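You operate a simulated robot arm through the tools that you are given. There is no shell and no other tool. Be economical: measure what you need, move in short steps, check, and stop when the job is done.

You run a simulated robot arm. Do the job below in one go: nothing can be reset, and whatever is moved stays where it is left.

Task
Put things in order on the top of the gauge table. At the end: the teal sensor plug stands where the yellow lock pin stood; the brown felt holder is on the silver valve plate; the yellow lock pin stands where the white sleeve stood; the white sleeve stands on top of the yellow change wheel; whatever was shut is shut again. Leave all else as you found it, and nothing knocked over.

The check looks at the end state, three seconds after you hand in, the way a careful person would. Anything else that was tipped, shoved, dropped, spilled or broken makes it a failure.

Robot
A 6-joint arm with a two-finger parallel gripper, fixed in place. Base frame: the origin is at the foot of the arm, x ahead of it, y to its left, z up; the work surface is at about z = 0. Lengths are in m, angles in degrees, forces in N, time in s.
With the tool pointing down near the work surface it reaches from about 0.18 to 0.46 m from the base axis. Its first joint turns from -70.0 to 70.0 degrees. Payload 1.9 kg.
The tool frame sits at the grasp point between the pads (the TCP): z along the fingers, y along the line on which they close. The tips reach 0.023 m beyond it. Largest opening 0.094 m; finger width 0.038, thickness 0.01; the body of the gripper, 0.054 by 0.096 m, starts 0.039 m behind the TCP.
Orientation is that of the tool frame in the base frame, as a unit quaternion [w, x, y, z]. With the fingers straight down and closing along the base's y, the tool's x points along the base's -x, its y along +y and its z along -z.

Tools
- The arm moves only by the tool servo_tool. Its argument "moves" is a list that holds one entry, the list of rows, each a list of 7 numbers: the shift along the tool's x, y, z in m, then the turn, a rotation vector about the tool's x, y, z in degrees, then the closure, from 0 (fully open) to 1 (shut). In form: [[[tx, ty, tz, ax, ay, az, gripper], ...]]. A call has 1 to 12 rows; each row shifts and turns the commanded pose from where the row before left it, along the tool's axes as they then stand. Rows are played at 5 a second. More than 0.05 m and 8.6 degrees between two rows, or a gripper value outside its range, and nothing of the call is played. A pose out of reach is approached as far as the arm can. The call stops where the force on the tool passes 40 N (or 10 N more than at its start, if that is more) or the arm is blocked; 0.2 s more then pass. The fingers move at their own pace (about 0.108 m/s each) and stop on an object; they squeeze with about 28 N. The grip force told is the motor's: it shows also when the fingers shut on nothing. Time passes only in rows, and 0.2 s behind the last, so rows that do not move let the fingers close. It gives the time, the measured TCP pose, the force on the tool (base axes), the opening and the grip force at its end, in the units of the frame above (readings bear some noise).
- Cameras (640 x 400 px; columns grow to the right, rows downward): "scene" is fixed at [0.0326, 0.3001, 0.4242]; the picture's right is [-0.93, -0.37, 0.00], its down [-0.21, 0.53, -0.82] and it looks along [0.30, -0.76, -0.57] (base axes); focal length 272 px, centre (320, 200). "wrist" rides on the gripper at [0.086, 0.016, -0.075] in the tool frame; the picture's right is [-0.18, 0.98, 0.00], its down [-0.58, -0.11, -0.81] and it looks along [-0.79, -0.15, 0.59] (tool axes); focal length 243 px, centre (320, 200). There is no depth. A picture from a camera that has moved, and an enlarged one, comes with that camera's place and axes in the base frame and with its lens.
- snapshot(camera): a new picture of that camera. It takes no simulated time.
- inspect(camera, box): a new picture of the part [left, top, right, bottom] of that camera's present view, enlarged. It takes no simulated time.
- job_done(): hands the job in; it is judged then, once.

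Go step by step. Nothing tells you positions but the pictures and the camera data: compare them with the known pose of the tool, close in by small moves and look again before you grip or let go. The budget is 120 turns and 84 pictures, counting those below and the enlarged ones. Unless the task says otherwise, let go and move clear before handing in, and close with one line.

The tools are called after "Call:" as name(argument=value, ...) on one line, values as JSON. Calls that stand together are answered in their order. servo_tool: Moves the arm, as the interface text tells. Its arguments: {"type":"object","properties":{"moves":{"type":"array","items":{"type":"array","items":{"type":"array","items":{"type":"number"}}}}},"required":["moves"]} The other tools are called the same way: snapshot (camera) takes a picture; inspect (camera, box) takes an enlarged picture of a part of a camera's view; job_done () hands the job in.

At the start:

```text
time_s: 0.0
tcp_pos: [0.2795, -0.1242, 0.2625]
orientation: [0.001, 0.0, 1.0, -0.001]
wrist_force: [-0.3, -0.4, 0.8]
opening: 0.0941
gripper_force: 0.1
```

scene: 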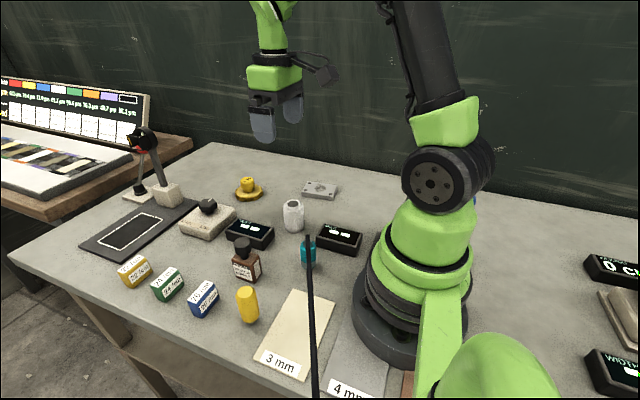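
wrist: 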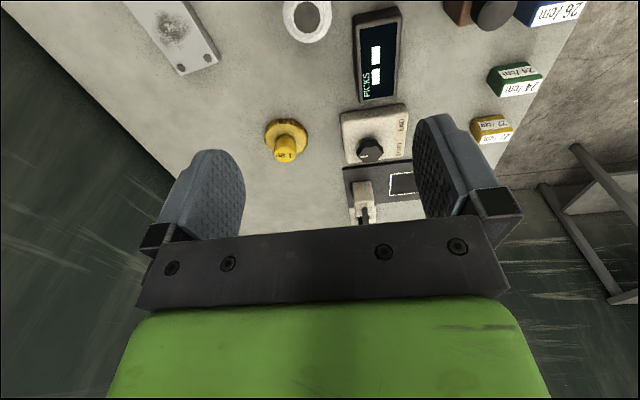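

I see the table with a yellow lock pin (front), a teal plug near the arm, a white sleeve, a yellow change wheel, a silver plate and a brown item. I'll look closer to identify things.

Call:
inspect(camera="scene", box=[200, 160, 400, 285])

Call:
inspect(camera="scene", box=[80, 220, 400, 400])

Call:
inspect(camera="wrist", box=[120, 0, 600, 240])

```text
3.20 times, centred on (300, 222) of scene
camera zoom: at [0.0326, 0.3001, 0.4242], right [-0.93, -0.37, 0.0], down [-0.21, 0.53, -0.82], along [0.3, -0.76, -0.57], focal length 869 px, centre (384, 128)
```

zoom: 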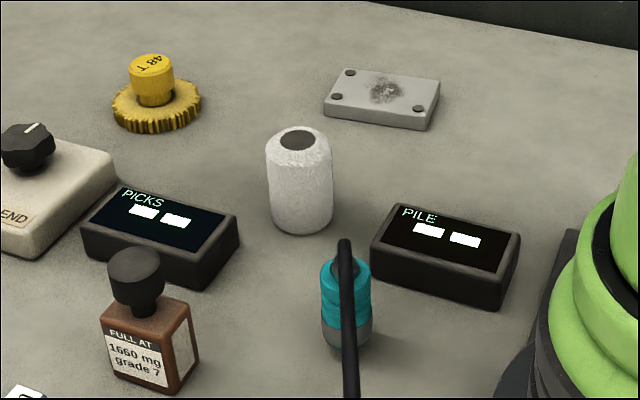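

```text
2.00 times, centred on (240, 310) of scene
camera zoom: at [0.0326, 0.3001, 0.4242], right [-0.93, -0.37, 0.0], down [-0.21, 0.53, -0.82], along [0.3, -0.76, -0.57], focal length 543 px, centre (480, -20)
```

zoom: 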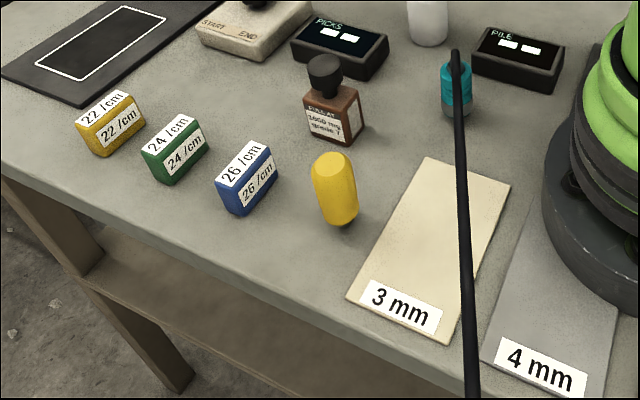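

```text
1.33 times, centred on (360, 120) of wrist
camera zoom: at [0.1923, -0.1078, 0.338], right [0.18, 0.98, 0.0], down [0.58, -0.11, 0.81], along [0.79, -0.15, -0.59], focal length 324 px, centre (267, 307)
```

zoom: 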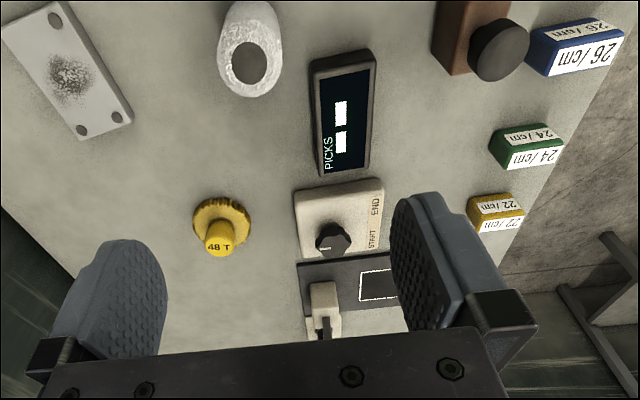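

The brown block with a black knob at about (0.29, 0.02) is probably the felt holder. The pin is at about (0.23, 0.10), the plug at (0.19, -0.03), the sleeve at (0.27, -0.13), the wheel at (0.455, -0.218) and the plate at (0.27, -0.30). I'll move the wrist camera to view the near objects.

Call:
servo_tool(moves=[[[0.025, 0.04, 0, 0, 0, 0, 0], [0.025, 0.04, 0, 0, 0, 0, 0], [0.025, 0.04, 0, 0, 0, 0, 0], [0, 0, 0, 0, 0, 0, 0]]])

Call:
snapshot(camera="wrist")

Call:
snapshot(camera="scene")

```text
time_s: 1.0
tcp_pos: [0.2051, -0.006, 0.2615]
orientation: [0.001, 0.0, 1.0, -0.001]
wrist_force: [-0.2, -0.2, 0.0]
opening: 0.0942
gripper_force: 0.0
```

```text
78 pictures are left
camera wrist: at [0.1182, 0.0114, 0.3373], right [0.18, 0.98, 0.0], down [0.58, -0.11, 0.81], along [0.79, -0.15, -0.59], focal length 243 px, centre (320, 200)
```

wrist: 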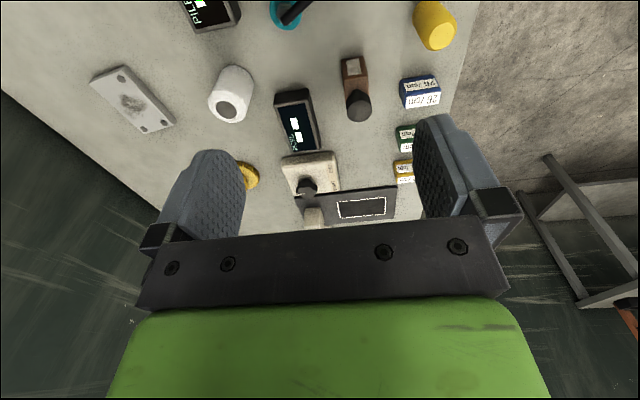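

```text
77 pictures are left
```

scene: 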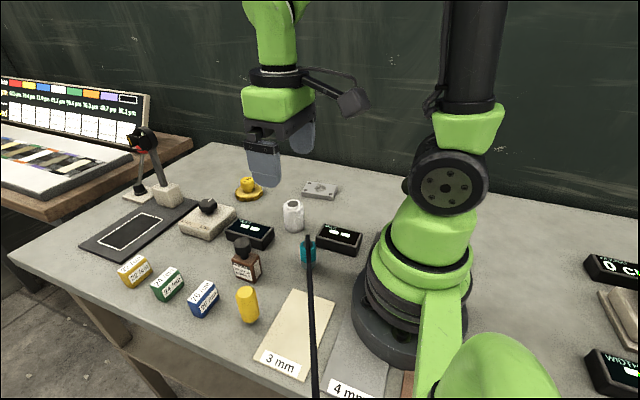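

I want a steeper view of the plug and pin, so I'm tilting the tool to look down.

Call:
servo_tool(moves=[[[0, 0.02, 0, 0, 8, 0, 0], [0, 0.02, 0, 0, 8, 0, 0], [0, 0, 0, 0, 8, 0, 0], [0, 0, 0, 0, 8, 0, 0], [0, 0, 0, 0, 0, 0, 0]]])

Call:
snapshot(camera="wrist")

```text
time_s: 2.2
tcp_pos: [0.2041, 0.0363, 0.2613]
orientation: [-0.276, 0.001, 0.961, 0.0]
wrist_force: [0.4, -0.8, 0.7]
opening: 0.0941
gripper_force: 0.0
```

```text
76 pictures are left
camera wrist: at [0.1704, 0.0523, 0.3724], right [0.16, 0.98, -0.1], down [0.92, -0.11, 0.38], along [0.36, -0.15, -0.92], focal length 243 px, centre (320, 200)
```

wrist: 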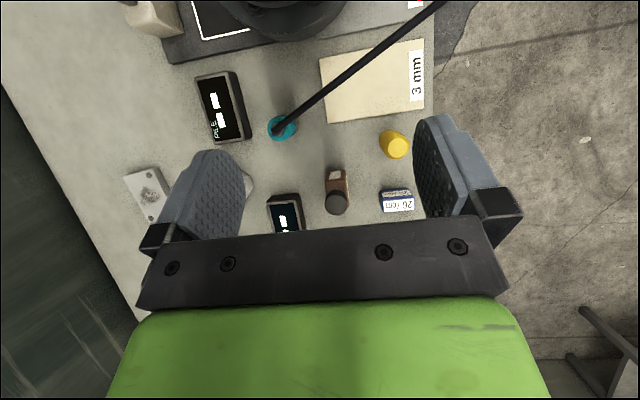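

This gives a good overhead view: the plug has a cable rising toward the front-right. I'll zoom in on the plug, holder and pin.

Call:
inspect(camera="wrist", box=[240, 80, 440, 240])

Call:
inspect(camera="wrist", box=[100, 0, 460, 160])

Call:
inspect(camera="scene", box=[215, 225, 335, 330])

```text
2.50 times, centred on (340, 160) of wrist
camera zoom: at [0.1704, 0.0523, 0.3724], right [0.16, 0.98, -0.1], down [0.92, -0.11, 0.38], along [0.36, -0.15, -0.92], focal length 606 px, centre (270, 300)
```

zoom: 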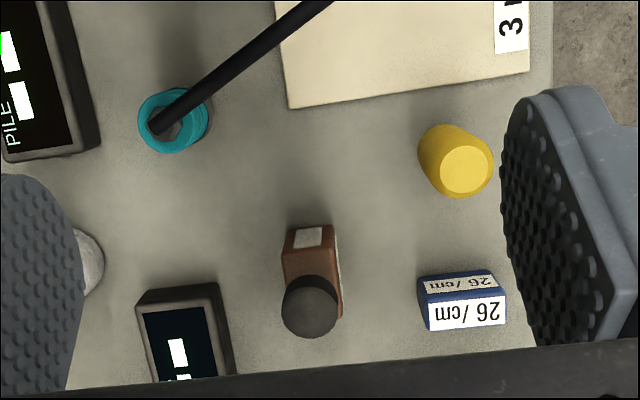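

```text
1.78 times, centred on (280, 80) of wrist
camera zoom: at [0.1704, 0.0523, 0.3724], right [0.16, 0.98, -0.1], down [0.92, -0.11, 0.38], along [0.36, -0.15, -0.92], focal length 431 px, centre (391, 413)
```

zoom: 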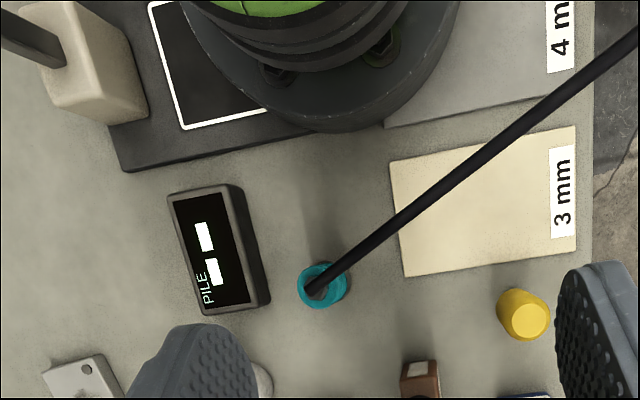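

```text
3.81 times, centred on (275, 278) of scene
camera zoom: at [0.0326, 0.3001, 0.4242], right [-0.93, -0.37, 0.0], down [-0.21, 0.53, -0.82], along [0.3, -0.76, -0.57], focal length 1035 px, centre (491, -95)
```

zoom: 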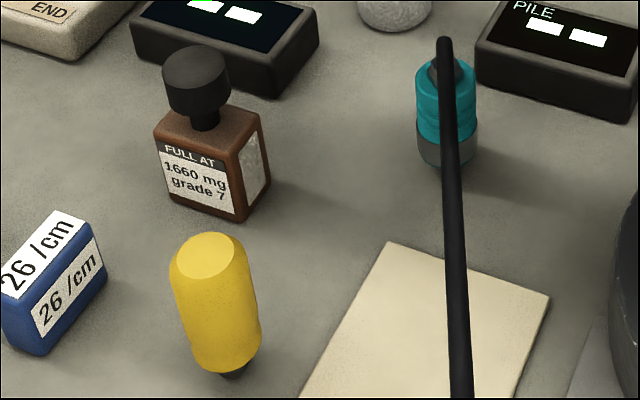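

The brown block with the black knob looks like the felt holder, but I'll check for other brown objects or anything that is shut, behind and beside the arm.

Call:
inspect(camera="scene", box=[320, 320, 480, 400])

Call:
inspect(camera="scene", box=[440, 150, 640, 400])

Call:
servo_tool(moves=[[[0, -0.05, 0, 0, 0, 0, 0], [0, -0.05, 0, 0, 0, 0, 0], [0, -0.05, 0, 0, 0, 0, 0], [0, 0, 0, 0, 0, 0, 0]]])

Call:
snapshot(camera="wrist")

```text
4.00 times, centred on (400, 360) of scene
camera zoom: at [0.0326, 0.3001, 0.4242], right [-0.93, -0.37, 0.0], down [-0.21, 0.53, -0.82], along [0.3, -0.76, -0.57], focal length 1086 px, centre (0, -440)
```

zoom: 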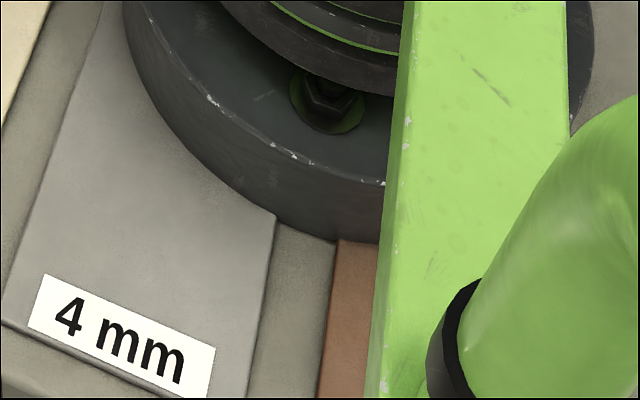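

```text
1.60 times, centred on (540, 275) of scene
camera zoom: at [0.0326, 0.3001, 0.4242], right [-0.93, -0.37, 0.0], down [-0.21, 0.53, -0.82], along [0.3, -0.76, -0.57], focal length 434 px, centre (-32, 80)
```

zoom: 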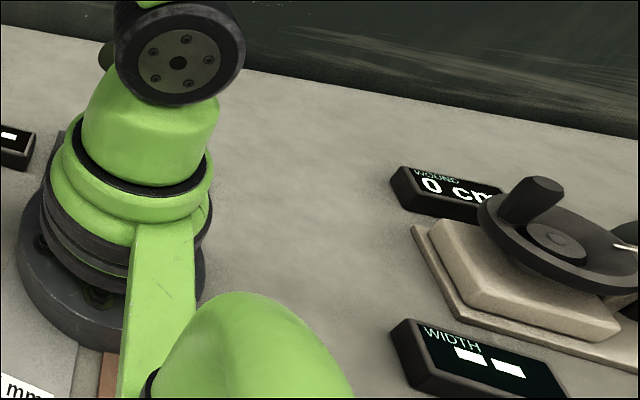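

```text
time_s: 3.2
tcp_pos: [0.2037, -0.1137, 0.262]
orientation: [-0.275, 0.001, 0.961, 0.0]
wrist_force: [-0.2, -0.2, -0.4]
opening: 0.0941
gripper_force: 0.1
```

```text
70 pictures are left
camera wrist: at [0.1698, -0.097, 0.3729], right [0.16, 0.98, -0.1], down [0.92, -0.11, 0.38], along [0.36, -0.15, -0.92], focal length 243 px, centre (320, 200)
```

wrist: 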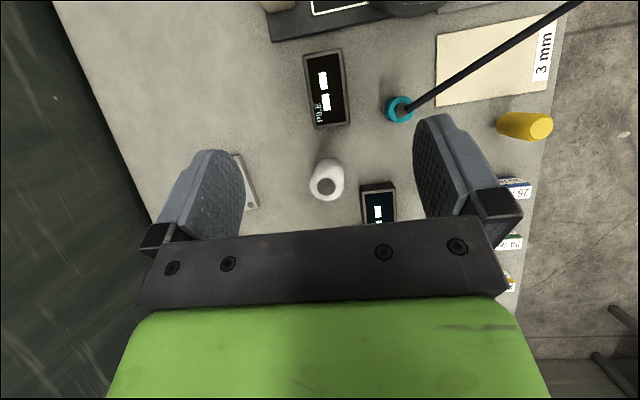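

Nothing else looks like a felt holder, so the brown block it is, and nothing looks shut. The wheel is about 0.50 m out, so before moving the sleeve I'll test whether the arm can reach over it.

Call:
servo_tool(moves=[[[0, 0, 0, 0, -8, 0, 0], [0, 0, 0, 0, -8, 0, 0], [0, 0, 0, 0, -8, 0, 0], [0, 0, 0, 0, -8, 0, 0], [0, 0, 0, 0, 0, 8.5, 0], [0, 0, 0, 0, 0, 8.5, 0], [0, 0, 0, 0, 0, 8.5, 0], [-0.042, 0.0026, 0.0, 0, 0, 0, 0], [-0.042, 0.0026, 0.01, 0, 0, 0, 0], [-0.042, 0.0026, 0.02, 0, 0, 0, 0], [-0.042, 0.0026, 0.02, 0, 0, 0, 0], [0, 0, 0, 0, 0, 0, 0]]])

Call:
snapshot(camera="wrist")

```text
time_s: 5.8
tcp_pos: [0.3614, -0.1776, 0.2129]
orientation: [0.002, 0.22, 0.975, 0.0]
wrist_force: [-1.0, -0.6, -0.3]
opening: 0.094
gripper_force: 0.0
```

```text
69 pictures are left
camera wrist: at [0.2894, -0.1259, 0.2886], right [0.59, 0.81, 0.0], down [0.48, -0.35, 0.81], along [0.65, -0.48, -0.59], focal length 243 px, centre (320, 200)
```

wrist: 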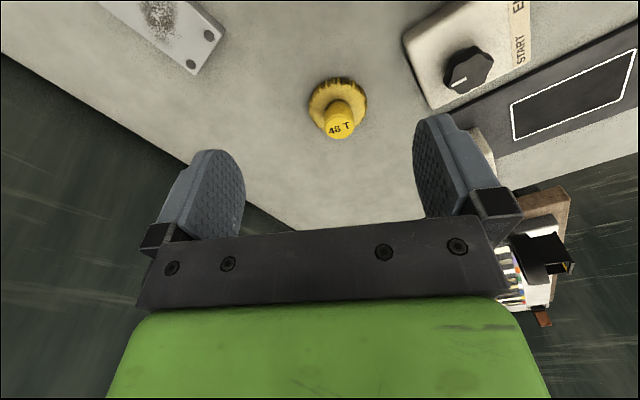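

The hub centre works out at about (0.452, -0.215, top ~0.043). I'll go above it to test reach.

Call:
servo_tool(moves=[[[-0.033, 0.002, 0.02, 0, 0, 0, 0], [-0.033, 0.002, 0.02, 0, 0, 0, 0], [-0.033, 0.002, 0.02, 0, 0, 0, 0], [0, 0, 0, 0, 0, 0, 0]]])

Call:
snapshot(camera="wrist")

```text
time_s: 6.8
tcp_pos: [0.4159, -0.1954, 0.1575]
orientation: [0.001, 0.221, 0.975, -0.001]
wrist_force: [0.4, -0.3, 0.4]
opening: 0.0942
gripper_force: 0.0
out of reach, approached as far as the arm can: row 2, 3
```

```text
68 pictures are left
camera wrist: at [0.3453, -0.1443, 0.2338], right [0.59, 0.81, 0.0], down [0.48, -0.35, 0.81], along [0.65, -0.48, -0.59], focal length 243 px, centre (320, 200)
```

wrist: 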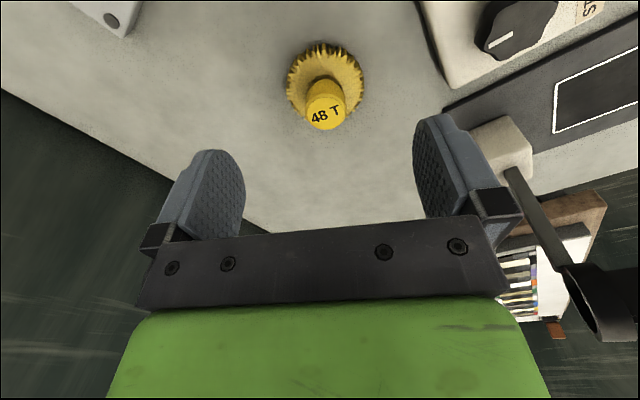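

Vertical reach ends at 0.46 m. I'll tilt the fingers outward 32° to see whether that reaches the wheel.

Call:
servo_tool(moves=[[[0, 0, 0, 0, -8, 0, 0], [0, 0, 0, 0, -8, 0, 0], [0, 0, 0, 0, -8, 0, 0], [0, 0, 0, 0, -8, 0, 0], [0, 0, 0, 0, 0, 0, 0]]])

Call:
snapshot(camera="wrist")

Call:
snapshot(camera="scene")

```text
time_s: 8.0
tcp_pos: [0.4169, -0.1961, 0.1571]
orientation: [0.27, 0.213, 0.937, -0.061]
wrist_force: [-0.7, -0.7, 0.0]
opening: 0.0937
gripper_force: 0.0
```

```text
67 pictures are left
camera wrist: at [0.3219, -0.1327, 0.176], right [0.57, 0.82, 0.1], down [0.01, -0.13, 0.99], along [0.82, -0.56, -0.08], focal length 243 px, centre (320, 200)
```

wrist: 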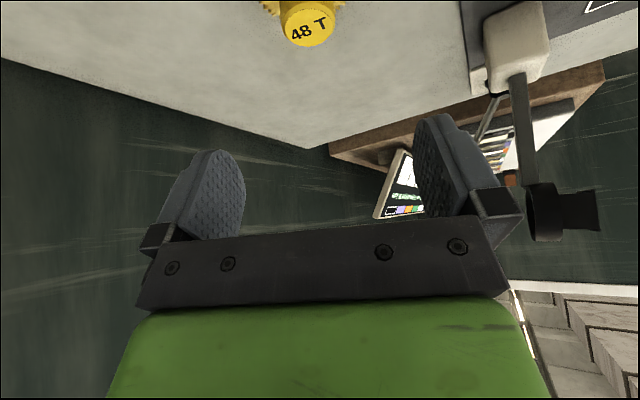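

```text
66 pictures are left
```

scene: 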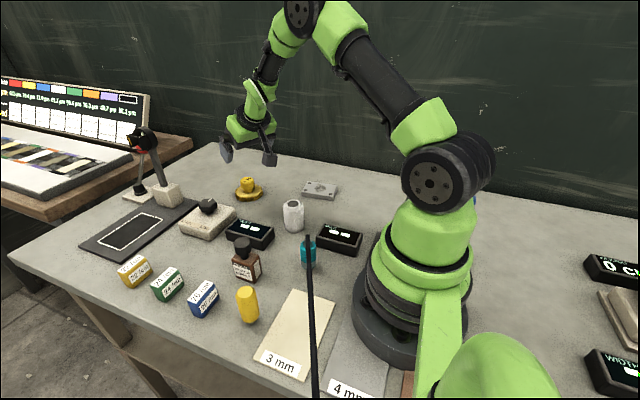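

The tilt works and keeps the TCP. I'll move outward 0.04 and down 0.03.

Call:
servo_tool(moves=[[[-0.009, -0.001, 0.0233, 0, 0, 0, 0], [-0.009, -0.001, 0.0233, 0, 0, 0, 0], [0, 0, 0, 0, 0, 0, 0]]])

```text
time_s: 8.8
tcp_pos: [0.4512, -0.215, 0.1269]
orientation: [0.27, 0.212, 0.937, -0.061]
wrist_force: [0.4, 0.3, -0.2]
opening: 0.0939
gripper_force: 0.1
```

Call:
servo_tool(moves=[[[0.0143, 0, 0.0229, 0, 0, 0, 0], [0, 0, 0, 0, 0, 0, 0]]])

Call:
inspect(camera="scene", box=[190, 120, 310, 220])

```text
time_s: 9.4
tcp_pos: [0.4518, -0.2155, 0.0997]
orientation: [0.269, 0.212, 0.937, -0.062]
wrist_force: [-0.1, 1.4, -0.6]
opening: 0.0939
gripper_force: 0.0
```

```text
4.00 times, centred on (250, 170) of scene
camera zoom: at [0.0326, 0.3001, 0.4242], right [-0.93, -0.37, 0.0], down [-0.21, 0.53, -0.82], along [0.3, -0.76, -0.57], focal length 1086 px, centre (600, 320)
```

zoom: 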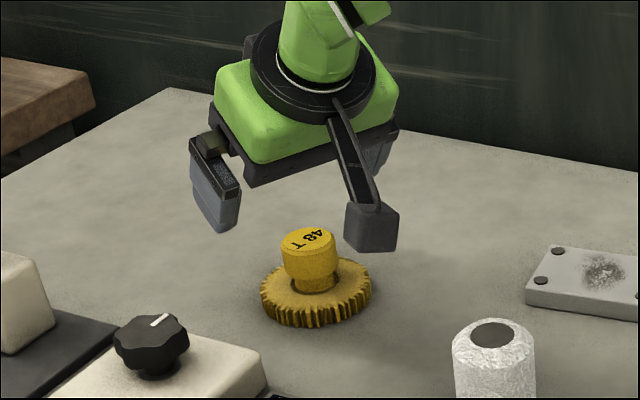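

Reach is fine at 32°. I'll test whether a 24° tilt is enough too, since it keeps the camera higher at the grasp.

Call:
servo_tool(moves=[[[0, 0, 0, 0, 8, 0, 0], [0.0041, 0, 0.0091, 0, 0, 0, 0], [0, 0, 0, 0, 0, 0, 0]]])

```text
time_s: 10.2
tcp_pos: [0.4525, -0.2162, 0.0895]
orientation: [0.204, 0.216, 0.954, -0.046]
wrist_force: [-0.3, -0.2, -0.1]
opening: 0.0939
gripper_force: 0.2
```

24° reaches. I'll take one wrist picture here as the reference for the hub.

Call:
snapshot(camera="wrist")

Call:
inspect(camera="scene", box=[190, 120, 310, 220])

```text
64 pictures are left
camera wrist: at [0.3608, -0.1532, 0.1245], right [0.58, 0.81, 0.07], down [0.14, -0.18, 0.97], along [0.81, -0.55, -0.22], focal length 243 px, centre (320, 200)
```

wrist: 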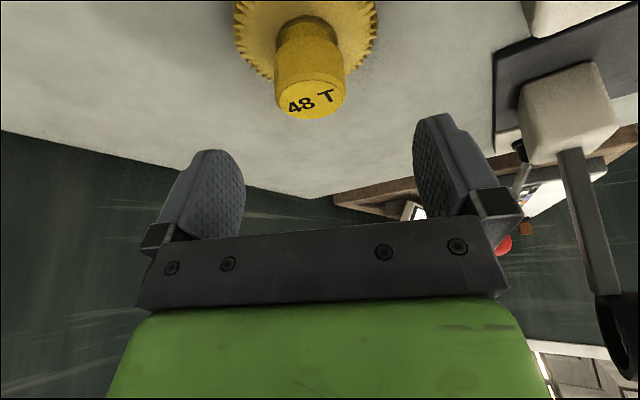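

```text
4.00 times, centred on (250, 170) of scene
camera zoom: at [0.0326, 0.3001, 0.4242], right [-0.93, -0.37, 0.0], down [-0.21, 0.53, -0.82], along [0.3, -0.76, -0.57], focal length 1086 px, centre (600, 320)
```

zoom: 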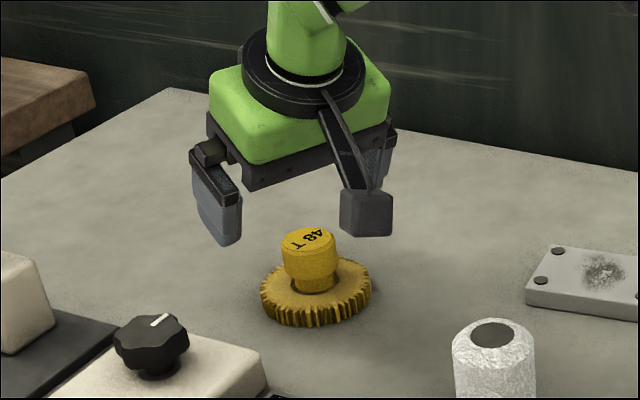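

The hub top is consistent across four views at (0.447, -0.213, 0.050). I'll raise, return to yaw 0 with the 24° tilt and go above the sleeve.

Call:
servo_tool(moves=[[[-0.0149, 0, -0.0335, 0, 0, 0, 0], [-0.0149, 0, -0.0335, 0, 0, 0, 0], [-0.0149, 0, -0.0335, 0, 0, 0, 0], [0, 0, 0, -3.457, 0, -7.765, 0], [0, 0, 0, -3.457, 0, -7.765, 0], [0, 0, 0, -3.457, 0, -7.765, 0], [0.041, 0.019, -0.018, 0, 0, 0, 0], [0.041, 0.019, -0.018, 0, 0, 0, 0], [0.041, 0.019, -0.018, 0, 0, 0, 0], [0.041, 0.019, -0.018, 0, 0, 0, 0], [0, 0, 0, 0, 0, 0, 0]]])

Call:
snapshot(camera="wrist")

```text
time_s: 12.6
tcp_pos: [0.2728, -0.1386, 0.1982]
orientation: [0.209, 0.001, 0.978, -0.002]
wrist_force: [0.3, 0.6, 0.7]
opening: 0.0941
gripper_force: 0.1
```

```text
62 pictures are left
camera wrist: at [0.1636, -0.1219, 0.2331], right [0.17, 0.98, 0.07], down [0.2, -0.11, 0.97], along [0.96, -0.15, -0.22], focal length 243 px, centre (320, 200)
```

wrist: 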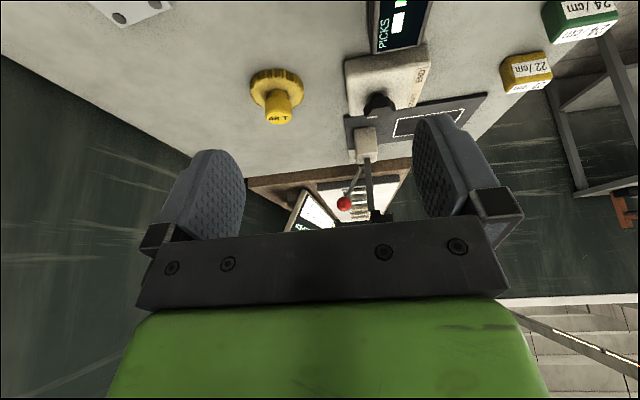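

The sleeve is out of view when tilted, so I'll untilt and look.

Call:
servo_tool(moves=[[[0, 0, 0, 0, 8, 0, 0], [0, 0, 0, 0, 8, 0, 0], [0, 0, 0, 0, 8, 0, 0], [0, 0, 0, 0, 0, 0, 0]]])

Call:
snapshot(camera="wrist")

Call:
inspect(camera="scene", box=[240, 160, 360, 260])

```text
time_s: 13.6
tcp_pos: [0.2736, -0.1396, 0.1987]
orientation: [0.0, 0.001, 1.0, -0.001]
wrist_force: [0.6, 0.7, 0.7]
opening: 0.0941
gripper_force: 0.1
```

```text
61 pictures are left
camera wrist: at [0.1866, -0.1222, 0.2748], right [0.19, 0.98, 0.0], down [0.58, -0.11, 0.81], along [0.79, -0.15, -0.59], focal length 243 px, centre (320, 200)
```

wrist: 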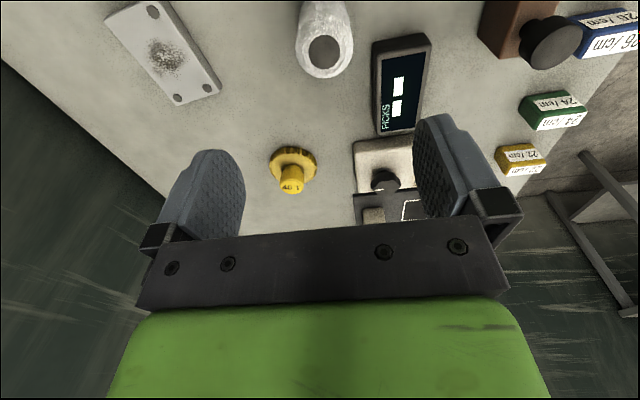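

```text
4.00 times, centred on (300, 210) of scene
camera zoom: at [0.0326, 0.3001, 0.4242], right [-0.93, -0.37, 0.0], down [-0.21, 0.53, -0.82], along [0.3, -0.76, -0.57], focal length 1086 px, centre (400, 160)
```

zoom: 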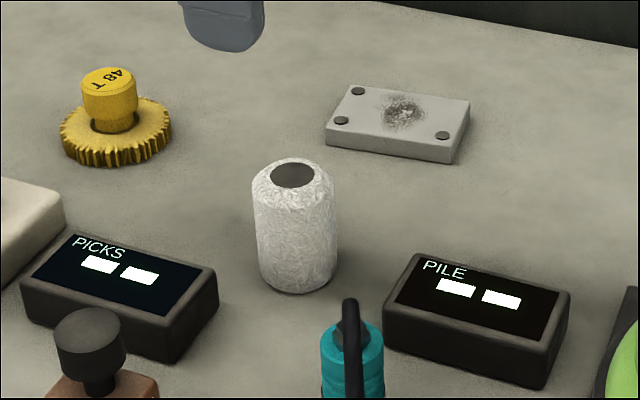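

The sleeve stands at about (0.269, -0.135), top at about 0.072. I'll tilt again and descend partway with the fingers partly closed to clear the PICKS box.

Call:
servo_tool(moves=[[[0, 0, 0, 0, -8, 0, 0.3], [0, 0, 0, 0, -8, 0, 0.3], [0, 0, 0, 0, -8, 0, 0.3], [0.0147, 0.0015, 0.0292, 0, 0, 0, 0.3], [0.0147, 0.0015, 0.0292, 0, 0, 0, 0.3], [0.0147, 0.0015, 0.0292, 0, 0, 0, 0.3], [0, 0, 0, 0, 0, 0, 0.3]]])

Call:
inspect(camera="scene", box=[240, 160, 360, 260])

Call:
snapshot(camera="wrist")

```text
time_s: 15.2
tcp_pos: [0.2679, -0.1338, 0.0993]
orientation: [0.208, 0.001, 0.978, -0.001]
wrist_force: [0.2, 0.3, 0.5]
opening: 0.0656
gripper_force: 0.0
```

```text
4.00 times, centred on (300, 210) of scene
camera zoom: at [0.0326, 0.3001, 0.4242], right [-0.93, -0.37, 0.0], down [-0.21, 0.53, -0.82], along [0.3, -0.76, -0.57], focal length 1086 px, centre (400, 160)
```

zoom: 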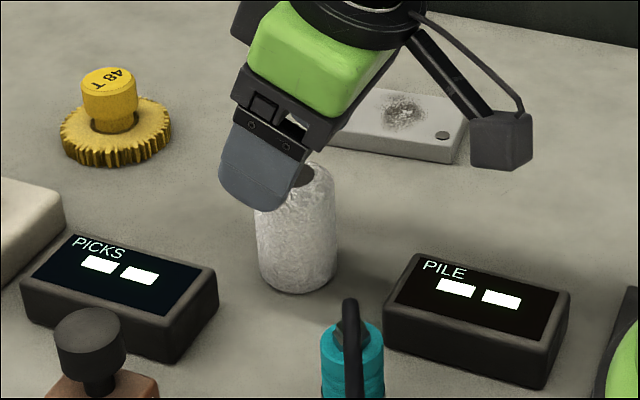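

```text
58 pictures are left
camera wrist: at [0.159, -0.1187, 0.1345], right [0.17, 0.98, 0.07], down [0.2, -0.11, 0.97], along [0.96, -0.15, -0.22], focal length 243 px, centre (320, 200)
```

wrist: 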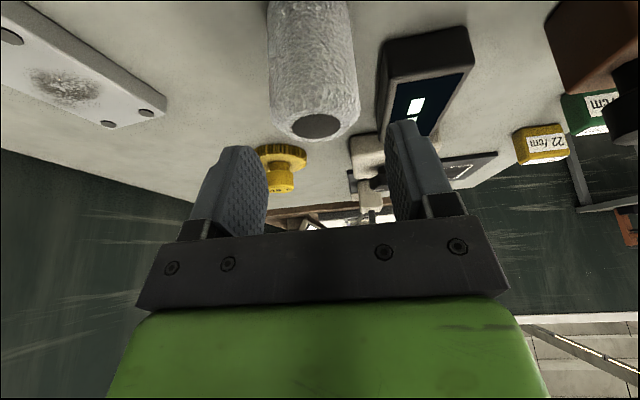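

The sleeve is centred between the pads at (0.267, -0.135). I'll descend to z ≈ 0.052.

Call:
servo_tool(moves=[[[0.0096, -0.0005, 0.0215, 0, 0, 0, 0.3], [0.0096, -0.0005, 0.0215, 0, 0, 0, 0.3], [0, 0, 0, 0, 0, 0, 0.3]]])

Call:
inspect(camera="scene", box=[240, 160, 360, 260])

Call:
snapshot(camera="wrist")

```text
time_s: 16.0
tcp_pos: [0.2857, -0.1491, 0.0691]
orientation: [0.207, 0.001, 0.978, 0.002]
wrist_force: [-0.9, 0.2, -0.1]
opening: 0.0658
gripper_force: 0.3
out of reach, approached as far as the arm can: row 1, 2
```

```text
4.00 times, centred on (300, 210) of scene
camera zoom: at [0.0326, 0.3001, 0.4242], right [-0.93, -0.37, 0.0], down [-0.21, 0.53, -0.82], along [0.3, -0.76, -0.57], focal length 1086 px, centre (400, 160)
```

zoom: 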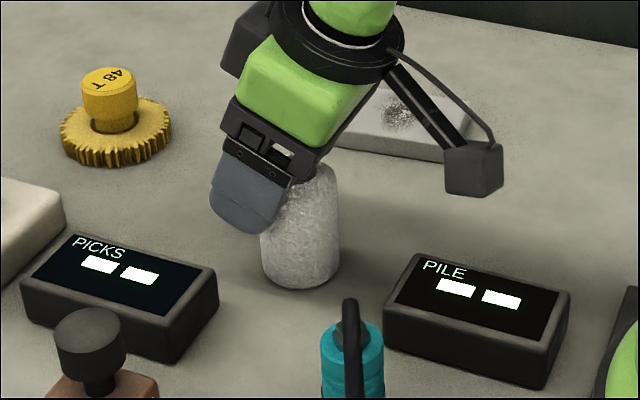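

```text
56 pictures are left
camera wrist: at [0.1763, -0.1333, 0.1038], right [0.17, 0.98, 0.08], down [0.2, -0.11, 0.97], along [0.96, -0.15, -0.22], focal length 243 px, centre (320, 200)
```

wrist: 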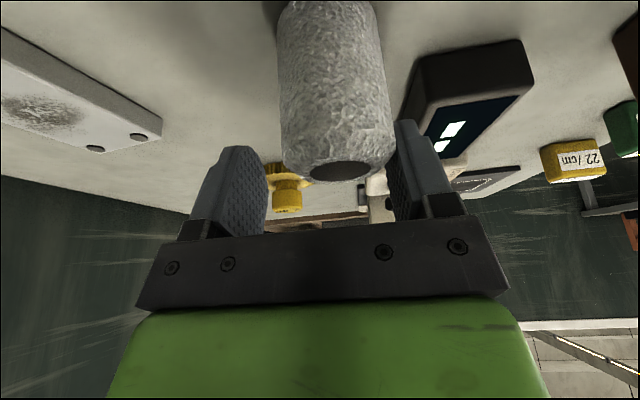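

The tilted pose isn't reachable this low and close in, and the arm drifted against the sleeve a little. I'll back up, and instead pick the sleeve vertically, set it at a free spot farther out, and regrasp it tilted there.

Call:
servo_tool(moves=[[[-0.008, 0.005, -0.018, 0, 0, 0, 0.2], [-0.0122, 0.002, -0.0274, 0, 0, 0, 0.2], [-0.0122, 0, -0.0274, 0, 0, 0, 0.2], [0, 0, 0, 0, 0, 0, 0.2]]])

Call:
inspect(camera="scene", box=[240, 160, 360, 260])

```text
time_s: 17.0
tcp_pos: [0.2864, -0.1424, 0.1488]
orientation: [0.208, 0.0, 0.978, -0.001]
wrist_force: [0.8, 0.2, 0.5]
opening: 0.0752
gripper_force: 0.0
```

```text
4.00 times, centred on (300, 210) of scene
camera zoom: at [0.0326, 0.3001, 0.4242], right [-0.93, -0.37, 0.0], down [-0.21, 0.53, -0.82], along [0.3, -0.76, -0.57], focal length 1086 px, centre (400, 160)
```

zoom: 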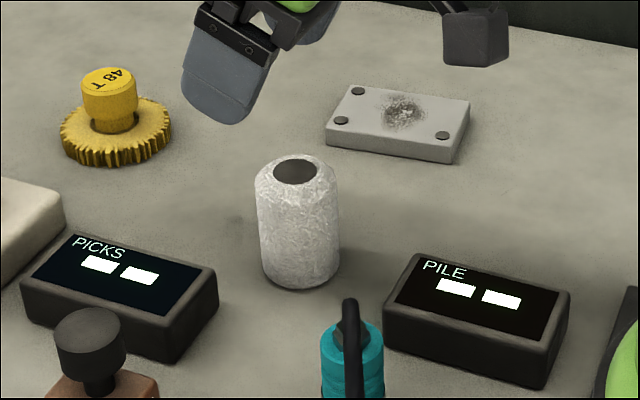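

The sleeve moved about 4 mm to roughly (0.268, -0.139) and is still upright. Going vertical above it now.

Call:
servo_tool(moves=[[[0, 0, 0, 0, 8, 0, 0.2], [0, 0, 0, 0, 8, 0, 0.2], [0, 0, 0, 0, 8, 0, 0.2], [0.0184, 0.0034, 0.02, 0, 0, 0, 0.2], [0, 0, 0.02, 0, 0, 0, 0.2], [0, 0, 0, 0, 0, 0, 0.2]]])

Call:
snapshot(camera="wrist")

```text
time_s: 18.4
tcp_pos: [0.2715, -0.1338, 0.1076]
orientation: [0.038, -0.003, 0.999, 0.008]
wrist_force: [0.4, 0.9, -0.1]
opening: 0.0749
gripper_force: 0.1
out of reach, approached as far as the arm can: row 1
```

```text
54 pictures are left
camera wrist: at [0.1788, -0.1205, 0.1769], right [0.18, 0.98, 0.03], down [0.52, -0.12, 0.85], along [0.84, -0.13, -0.53], focal length 243 px, centre (320, 200)
```

wrist: 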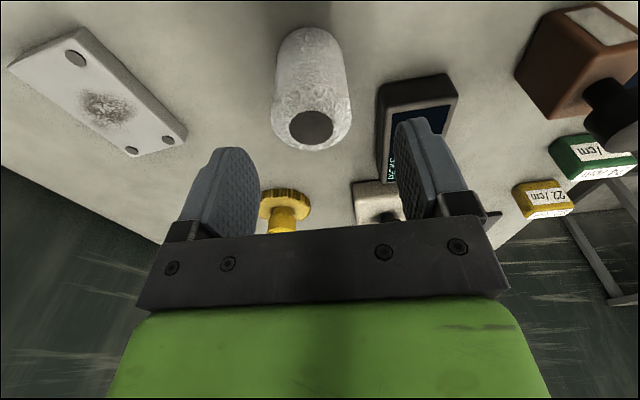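

There's a small residual tilt to correct. The sleeve is at (0.269, -0.138), so I'll correct and recheck before descending.

Call:
servo_tool(moves=[[[0, 0, 0, 0.92, 4.35, 0.34, 0.2], [0.0025, -0.0042, 0, 0, 0, 0, 0.2], [0, 0, 0, 0, 0, 0, 0.2]]])

Call:
snapshot(camera="wrist")

```text
time_s: 19.2
tcp_pos: [0.2682, -0.1395, 0.1073]
orientation: [-0.001, -0.001, 1.0, 0.0]
wrist_force: [0.9, -0.6, 0.0]
opening: 0.075
gripper_force: 0.1
```

```text
53 pictures are left
camera wrist: at [0.1818, -0.1231, 0.1837], right [0.18, 0.98, 0.0], down [0.58, -0.11, 0.81], along [0.79, -0.15, -0.59], focal length 243 px, centre (320, 200)
```

wrist: 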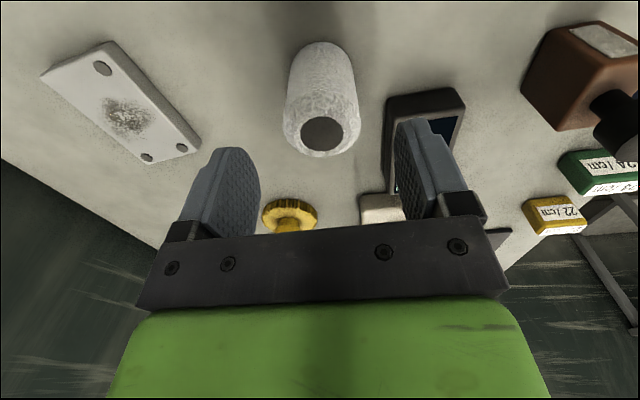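

Centred. I'll descend to z=0.047 and grip.

Call:
servo_tool(moves=[[[0, 0, 0.03, 0, 0, 0, 0.2], [0, 0, 0.03, 0, 0, 0, 0.2], [0, 0, 0, 0, 0, 0, 0.2], [0, 0, 0, 0, 0, 0, 1], [0, 0, 0, 0, 0, 0, 1], [0, 0, 0, 0, 0, 0, 1]]])

```text
time_s: 20.6
tcp_pos: [0.2689, -0.1401, 0.0477]
orientation: [0.0, 0.0, 1.0, 0.0]
wrist_force: [0.0, 1.6, -0.2]
opening: 0.0434
gripper_force: 27.5
```

Gripped (0.0434 wide). I'll lift, carry to a free spot at about (0.365, -0.205), and set it down vertically.

Call:
servo_tool(moves=[[[0, 0, -0.025, 0, 0, 0, 1], [0, 0, -0.025, 0, 0, 0, 1], [-0.032, -0.0217, 0, 0, 0, 0, 1], [-0.032, -0.0217, 0, 0, 0, 0, 1], [-0.032, -0.0217, 0, 0, 0, 0, 1], [0, 0, 0, 0, 0, 8.5, 1], [0, 0, 0, 0, 0, 8.5, 1], [0, 0, 0, 0, 0, 8.5, 1], [0, 0, 0, 0, 0, 0, 1]]])

Call:
snapshot(camera="scene")

```text
time_s: 22.6
tcp_pos: [0.3634, -0.2047, 0.0974]
orientation: [0.0, 0.221, 0.975, 0.0]
wrist_force: [0.7, 0.0, -0.5]
opening: 0.0438
gripper_force: 28.4
```

```text
52 pictures are left
```

scene: 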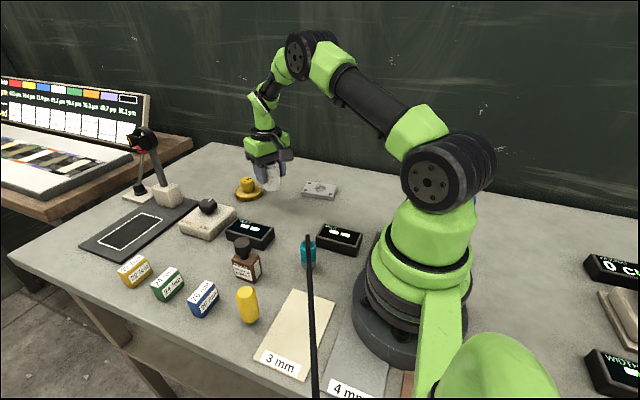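

Lowering to the table there.

Call:
servo_tool(moves=[[[0, 0, 0.024, 0, 0, 0, 1], [0, 0, 0.0245, 0, 0, 0, 1], [0, 0, 0, 0, 0, 0, 1], [0, 0, 0, 0, 0, 0, 0.35], [0, 0, 0, 0, 0, 0, 0.2], [0, 0, 0, 0, 0, 0, 0.2]]])

Call:
inspect(camera="scene", box=[210, 130, 330, 230])

```text
time_s: 24.0
tcp_pos: [0.3641, -0.2051, 0.0488]
orientation: [0.0, 0.22, 0.975, 0.0]
wrist_force: [0.1, -0.3, 0.0]
opening: 0.0753
gripper_force: 0.0
```

```text
4.00 times, centred on (270, 180) of scene
camera zoom: at [0.0326, 0.3001, 0.4242], right [-0.93, -0.37, 0.0], down [-0.21, 0.53, -0.82], along [0.3, -0.76, -0.57], focal length 1086 px, centre (520, 280)
```

zoom: 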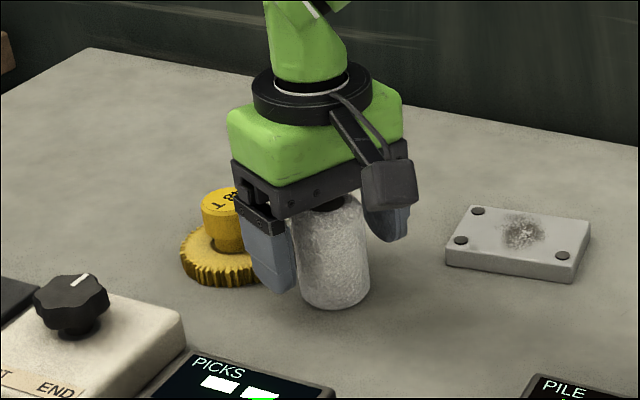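

The sleeve is standing free. I'll raise, tilt 24° outward, and come down over it again.

Call:
servo_tool(moves=[[[0, 0, -0.03, 0, 0, 0, 0.1], [0, 0, -0.03, 0, 0, 0, 0.1], [0, 0, 0, 0, -8, 0, 0.1], [0, 0, 0, 0, -8, 0, 0.1], [0, 0, 0, 0, -8, 0, 0.1], [0, 0, 0, 0, 0, 0, 0.1]]])

Call:
snapshot(camera="wrist")

```text
time_s: 25.4
tcp_pos: [0.3634, -0.205, 0.1086]
orientation: [0.203, 0.215, 0.954, -0.046]
wrist_force: [-0.4, 0.3, 0.1]
opening: 0.0846
gripper_force: 0.0
```

```text
50 pictures are left
camera wrist: at [0.273, -0.1426, 0.1434], right [0.58, 0.81, 0.07], down [0.14, -0.19, 0.97], along [0.81, -0.55, -0.22], focal length 243 px, centre (320, 200)
```

wrist: 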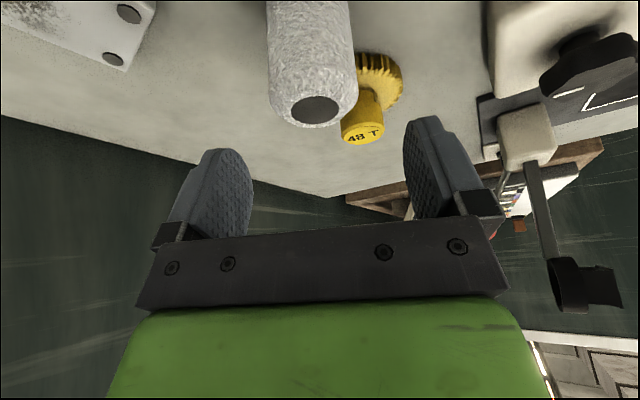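

Call:
servo_tool(moves=[[[0.0111, 0, 0.025, 0, 0, 0, 0.1], [0, 0, 0, 0, 0, 0, 0.1]]])

```text
time_s: 26.0
tcp_pos: [0.3647, -0.2044, 0.0799]
orientation: [0.202, 0.216, 0.954, -0.047]
wrist_force: [-0.8, -1.2, 0.3]
opening: 0.0848
gripper_force: 0.1
```

Reachable here. Finishing the descent and gripping.

Call:
servo_tool(moves=[[[0.0053, 0, 0.0119, 0, 0, 0, 0.1], [0.0053, 0, 0.0119, 0, 0, 0, 0.1], [0, 0, 0, 0, 0, 0, 0.1]]])

Call:
inspect(camera="scene", box=[210, 130, 330, 230])

```text
time_s: 26.8
tcp_pos: [0.3656, -0.2047, 0.0551]
orientation: [0.203, 0.215, 0.954, -0.047]
wrist_force: [-0.1, 0.3, -0.1]
opening: 0.0846
gripper_force: 0.2
```

```text
4.00 times, centred on (270, 180) of scene
camera zoom: at [0.0326, 0.3001, 0.4242], right [-0.93, -0.37, 0.0], down [-0.21, 0.53, -0.82], along [0.3, -0.76, -0.57], focal length 1086 px, centre (520, 280)
```

zoom: 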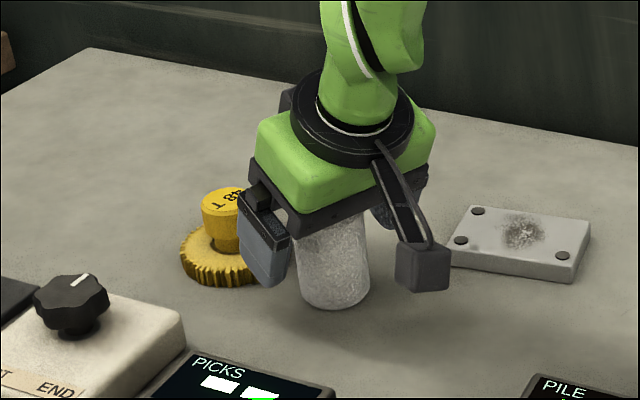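

Call:
servo_tool(moves=[[[0, 0, 0, 0, 0, 0, 1], [0, 0, 0, 0, 0, 0, 1], [0, 0, 0, 0, 0, 0, 1], [-0.0102, 0, -0.0228, 0, 0, 0, 1], [-0.0102, 0, -0.0228, 0, 0, 0, 1], [-0.0102, 0, -0.0228, 0, 0, 0, 1], [0, 0, 0, 0, 0, 0, 1]]])

Call:
inspect(camera="scene", box=[210, 130, 330, 230])

Call:
snapshot(camera="wrist")

```text
time_s: 28.4
tcp_pos: [0.3648, -0.2048, 0.1312]
orientation: [0.202, 0.215, 0.954, -0.046]
wrist_force: [-0.9, 0.0, -1.2]
opening: 0.0438
gripper_force: 28.0
```

```text
4.00 times, centred on (270, 180) of scene
camera zoom: at [0.0326, 0.3001, 0.4242], right [-0.93, -0.37, 0.0], down [-0.21, 0.53, -0.82], along [0.3, -0.76, -0.57], focal length 1086 px, centre (520, 280)
```

zoom: 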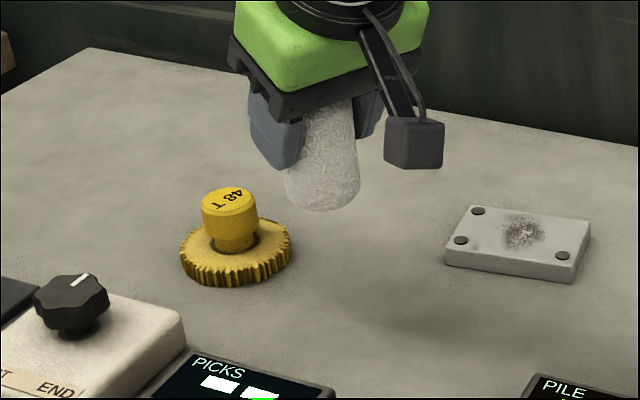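

```text
47 pictures are left
camera wrist: at [0.2737, -0.1425, 0.1653], right [0.57, 0.82, 0.07], down [0.14, -0.19, 0.97], along [0.81, -0.55, -0.22], focal length 243 px, centre (320, 200)
```

wrist: 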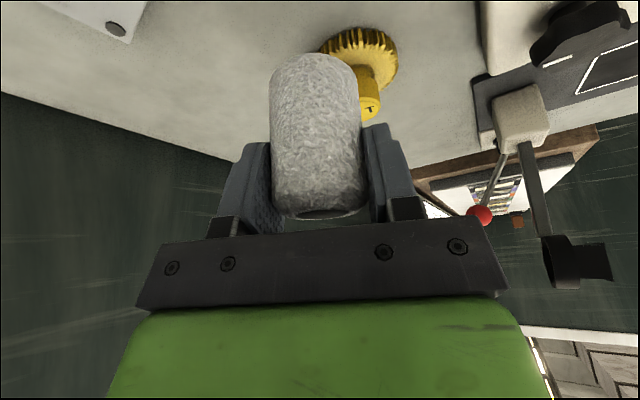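

I need to check whether the sleeve is still upright in the grip.

Call:
inspect(camera="scene", box=[265, 140, 315, 190])

```text
8.00 times, centred on (290, 165) of scene
camera zoom: at [0.0326, 0.3001, 0.4242], right [-0.93, -0.37, 0.0], down [-0.21, 0.53, -0.82], along [0.3, -0.76, -0.57], focal length 2173 px, centre (560, 480)
```

zoom: 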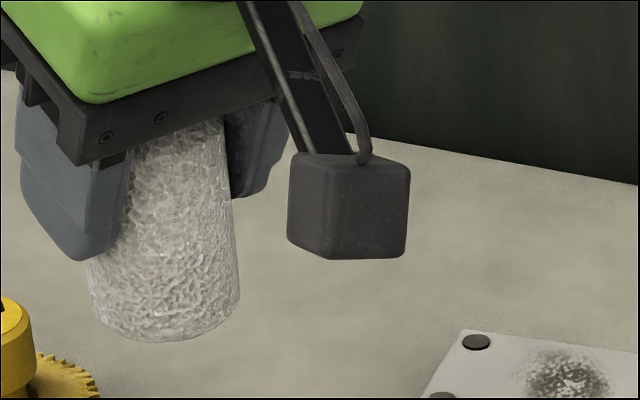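

The sleeve's edges match the vertical, so it's upright, with its base at about 0.076. Carrying it out over the hub.

Call:
servo_tool(moves=[[[-0.0239, 0.0095, 0.01063, 0, 0, 0, 1], [-0.0239, 0.0095, 0.01063, 0, 0, 0, 1], [-0.0239, 0.0095, 0.01063, 0, 0, 0, 1], [0, 0, 0, 0, 0, 0, 1]]])

Call:
inspect(camera="scene", box=[210, 130, 310, 210])

Call:
snapshot(camera="wrist")

```text
time_s: 29.4
tcp_pos: [0.448, -0.2105, 0.131]
orientation: [0.202, 0.216, 0.954, -0.045]
wrist_force: [0.0, -0.5, 0.8]
opening: 0.0437
gripper_force: 27.5
```

```text
5.00 times, centred on (260, 170) of scene
camera zoom: at [0.0326, 0.3001, 0.4242], right [-0.93, -0.37, 0.0], down [-0.21, 0.53, -0.82], along [0.3, -0.76, -0.57], focal length 1358 px, centre (620, 350)
```

zoom: 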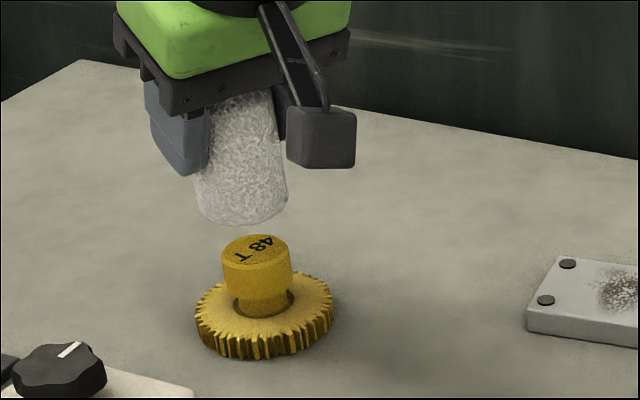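

```text
44 pictures are left
camera wrist: at [0.3564, -0.1503, 0.1649], right [0.57, 0.81, 0.07], down [0.14, -0.19, 0.97], along [0.81, -0.55, -0.22], focal length 243 px, centre (320, 200)
```

wrist: 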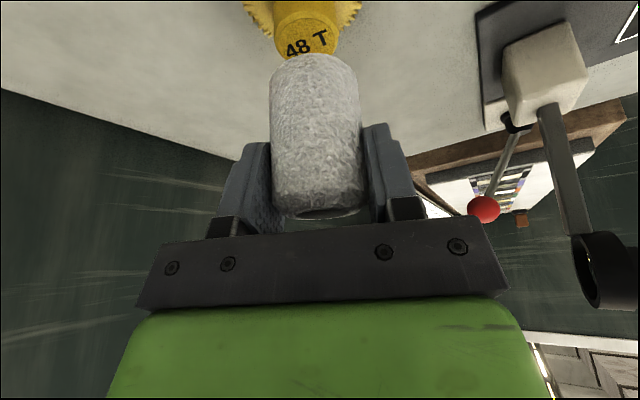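

The sleeve is about 4 mm off centre in x. I'll correct that and lower most of the way.

Call:
servo_tool(moves=[[[0.0025, -0.0035, -0.0011, 0, 0, 0, 1], [0.0065, 0, 0.0146, 0, 0, 0, 1], [0, 0, 0, 0, 0, 0, 1]]])

Call:
inspect(camera="scene", box=[210, 130, 310, 210])

Call:
snapshot(camera="wrist")

```text
time_s: 30.2
tcp_pos: [0.4433, -0.2143, 0.1129]
orientation: [0.203, 0.216, 0.954, -0.046]
wrist_force: [0.7, 0.2, -0.5]
opening: 0.0438
gripper_force: 27.8
```

```text
5.00 times, centred on (260, 170) of scene
camera zoom: at [0.0326, 0.3001, 0.4242], right [-0.93, -0.37, 0.0], down [-0.21, 0.53, -0.82], along [0.3, -0.76, -0.57], focal length 1358 px, centre (620, 350)
```

zoom: 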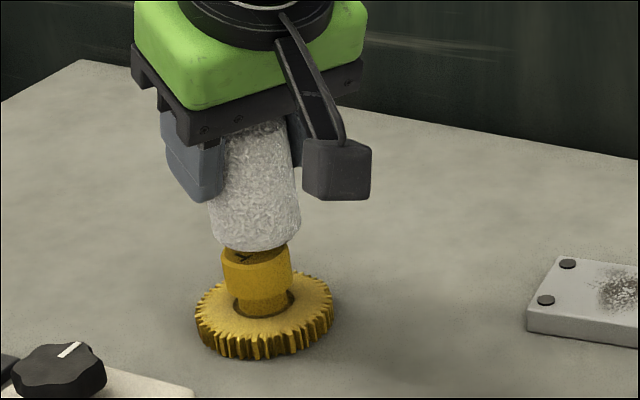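

```text
42 pictures are left
camera wrist: at [0.3524, -0.1527, 0.1492], right [0.57, 0.82, 0.07], down [0.14, -0.19, 0.97], along [0.81, -0.55, -0.22], focal length 243 px, centre (320, 200)
```

wrist: 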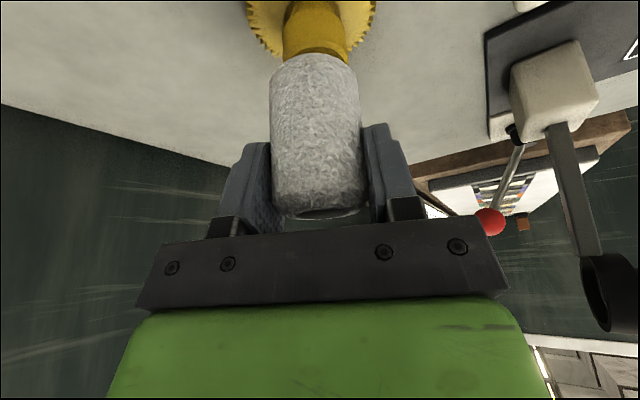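

Alignment looks good in both views. I'll lower in small steps, watching for contact.

Call:
servo_tool(moves=[[[0.0016, 0, 0.0037, 0, 0, 0, 1], [0, 0, 0, 0, 0, 0, 1]]])

Call:
servo_tool(moves=[[[0.0008, 0, 0.0018, 0, 0, 0, 1], [0, 0, 0, 0, 0, 0, 1]]])

Call:
inspect(camera="scene", box=[230, 145, 290, 205])

```text
time_s: 30.8
tcp_pos: [0.4424, -0.2145, 0.1094]
orientation: [0.203, 0.216, 0.954, -0.047]
wrist_force: [-0.7, -0.4, -1.7]
opening: 0.0438
gripper_force: 28.5
```

```text
time_s: 31.4
tcp_pos: [0.4443, -0.2145, 0.1087]
orientation: [0.203, 0.216, 0.954, -0.046]
wrist_force: [-1.0, -0.3, 0.1]
opening: 0.0434
gripper_force: 28.0
```

```text
6.67 times, centred on (260, 175) of scene
camera zoom: at [0.0326, 0.3001, 0.4242], right [-0.93, -0.37, 0.0], down [-0.21, 0.53, -0.82], along [0.3, -0.76, -0.57], focal length 1811 px, centre (720, 367)
```

zoom: 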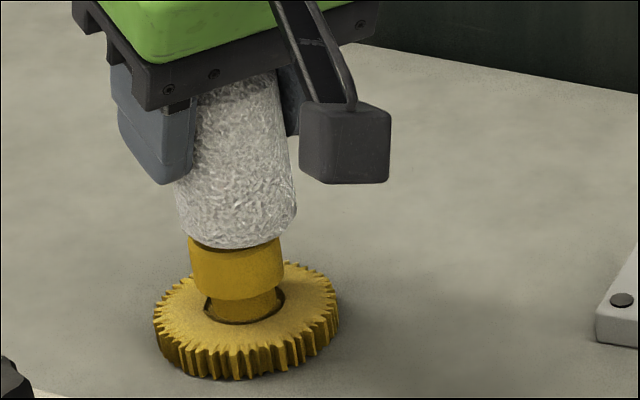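

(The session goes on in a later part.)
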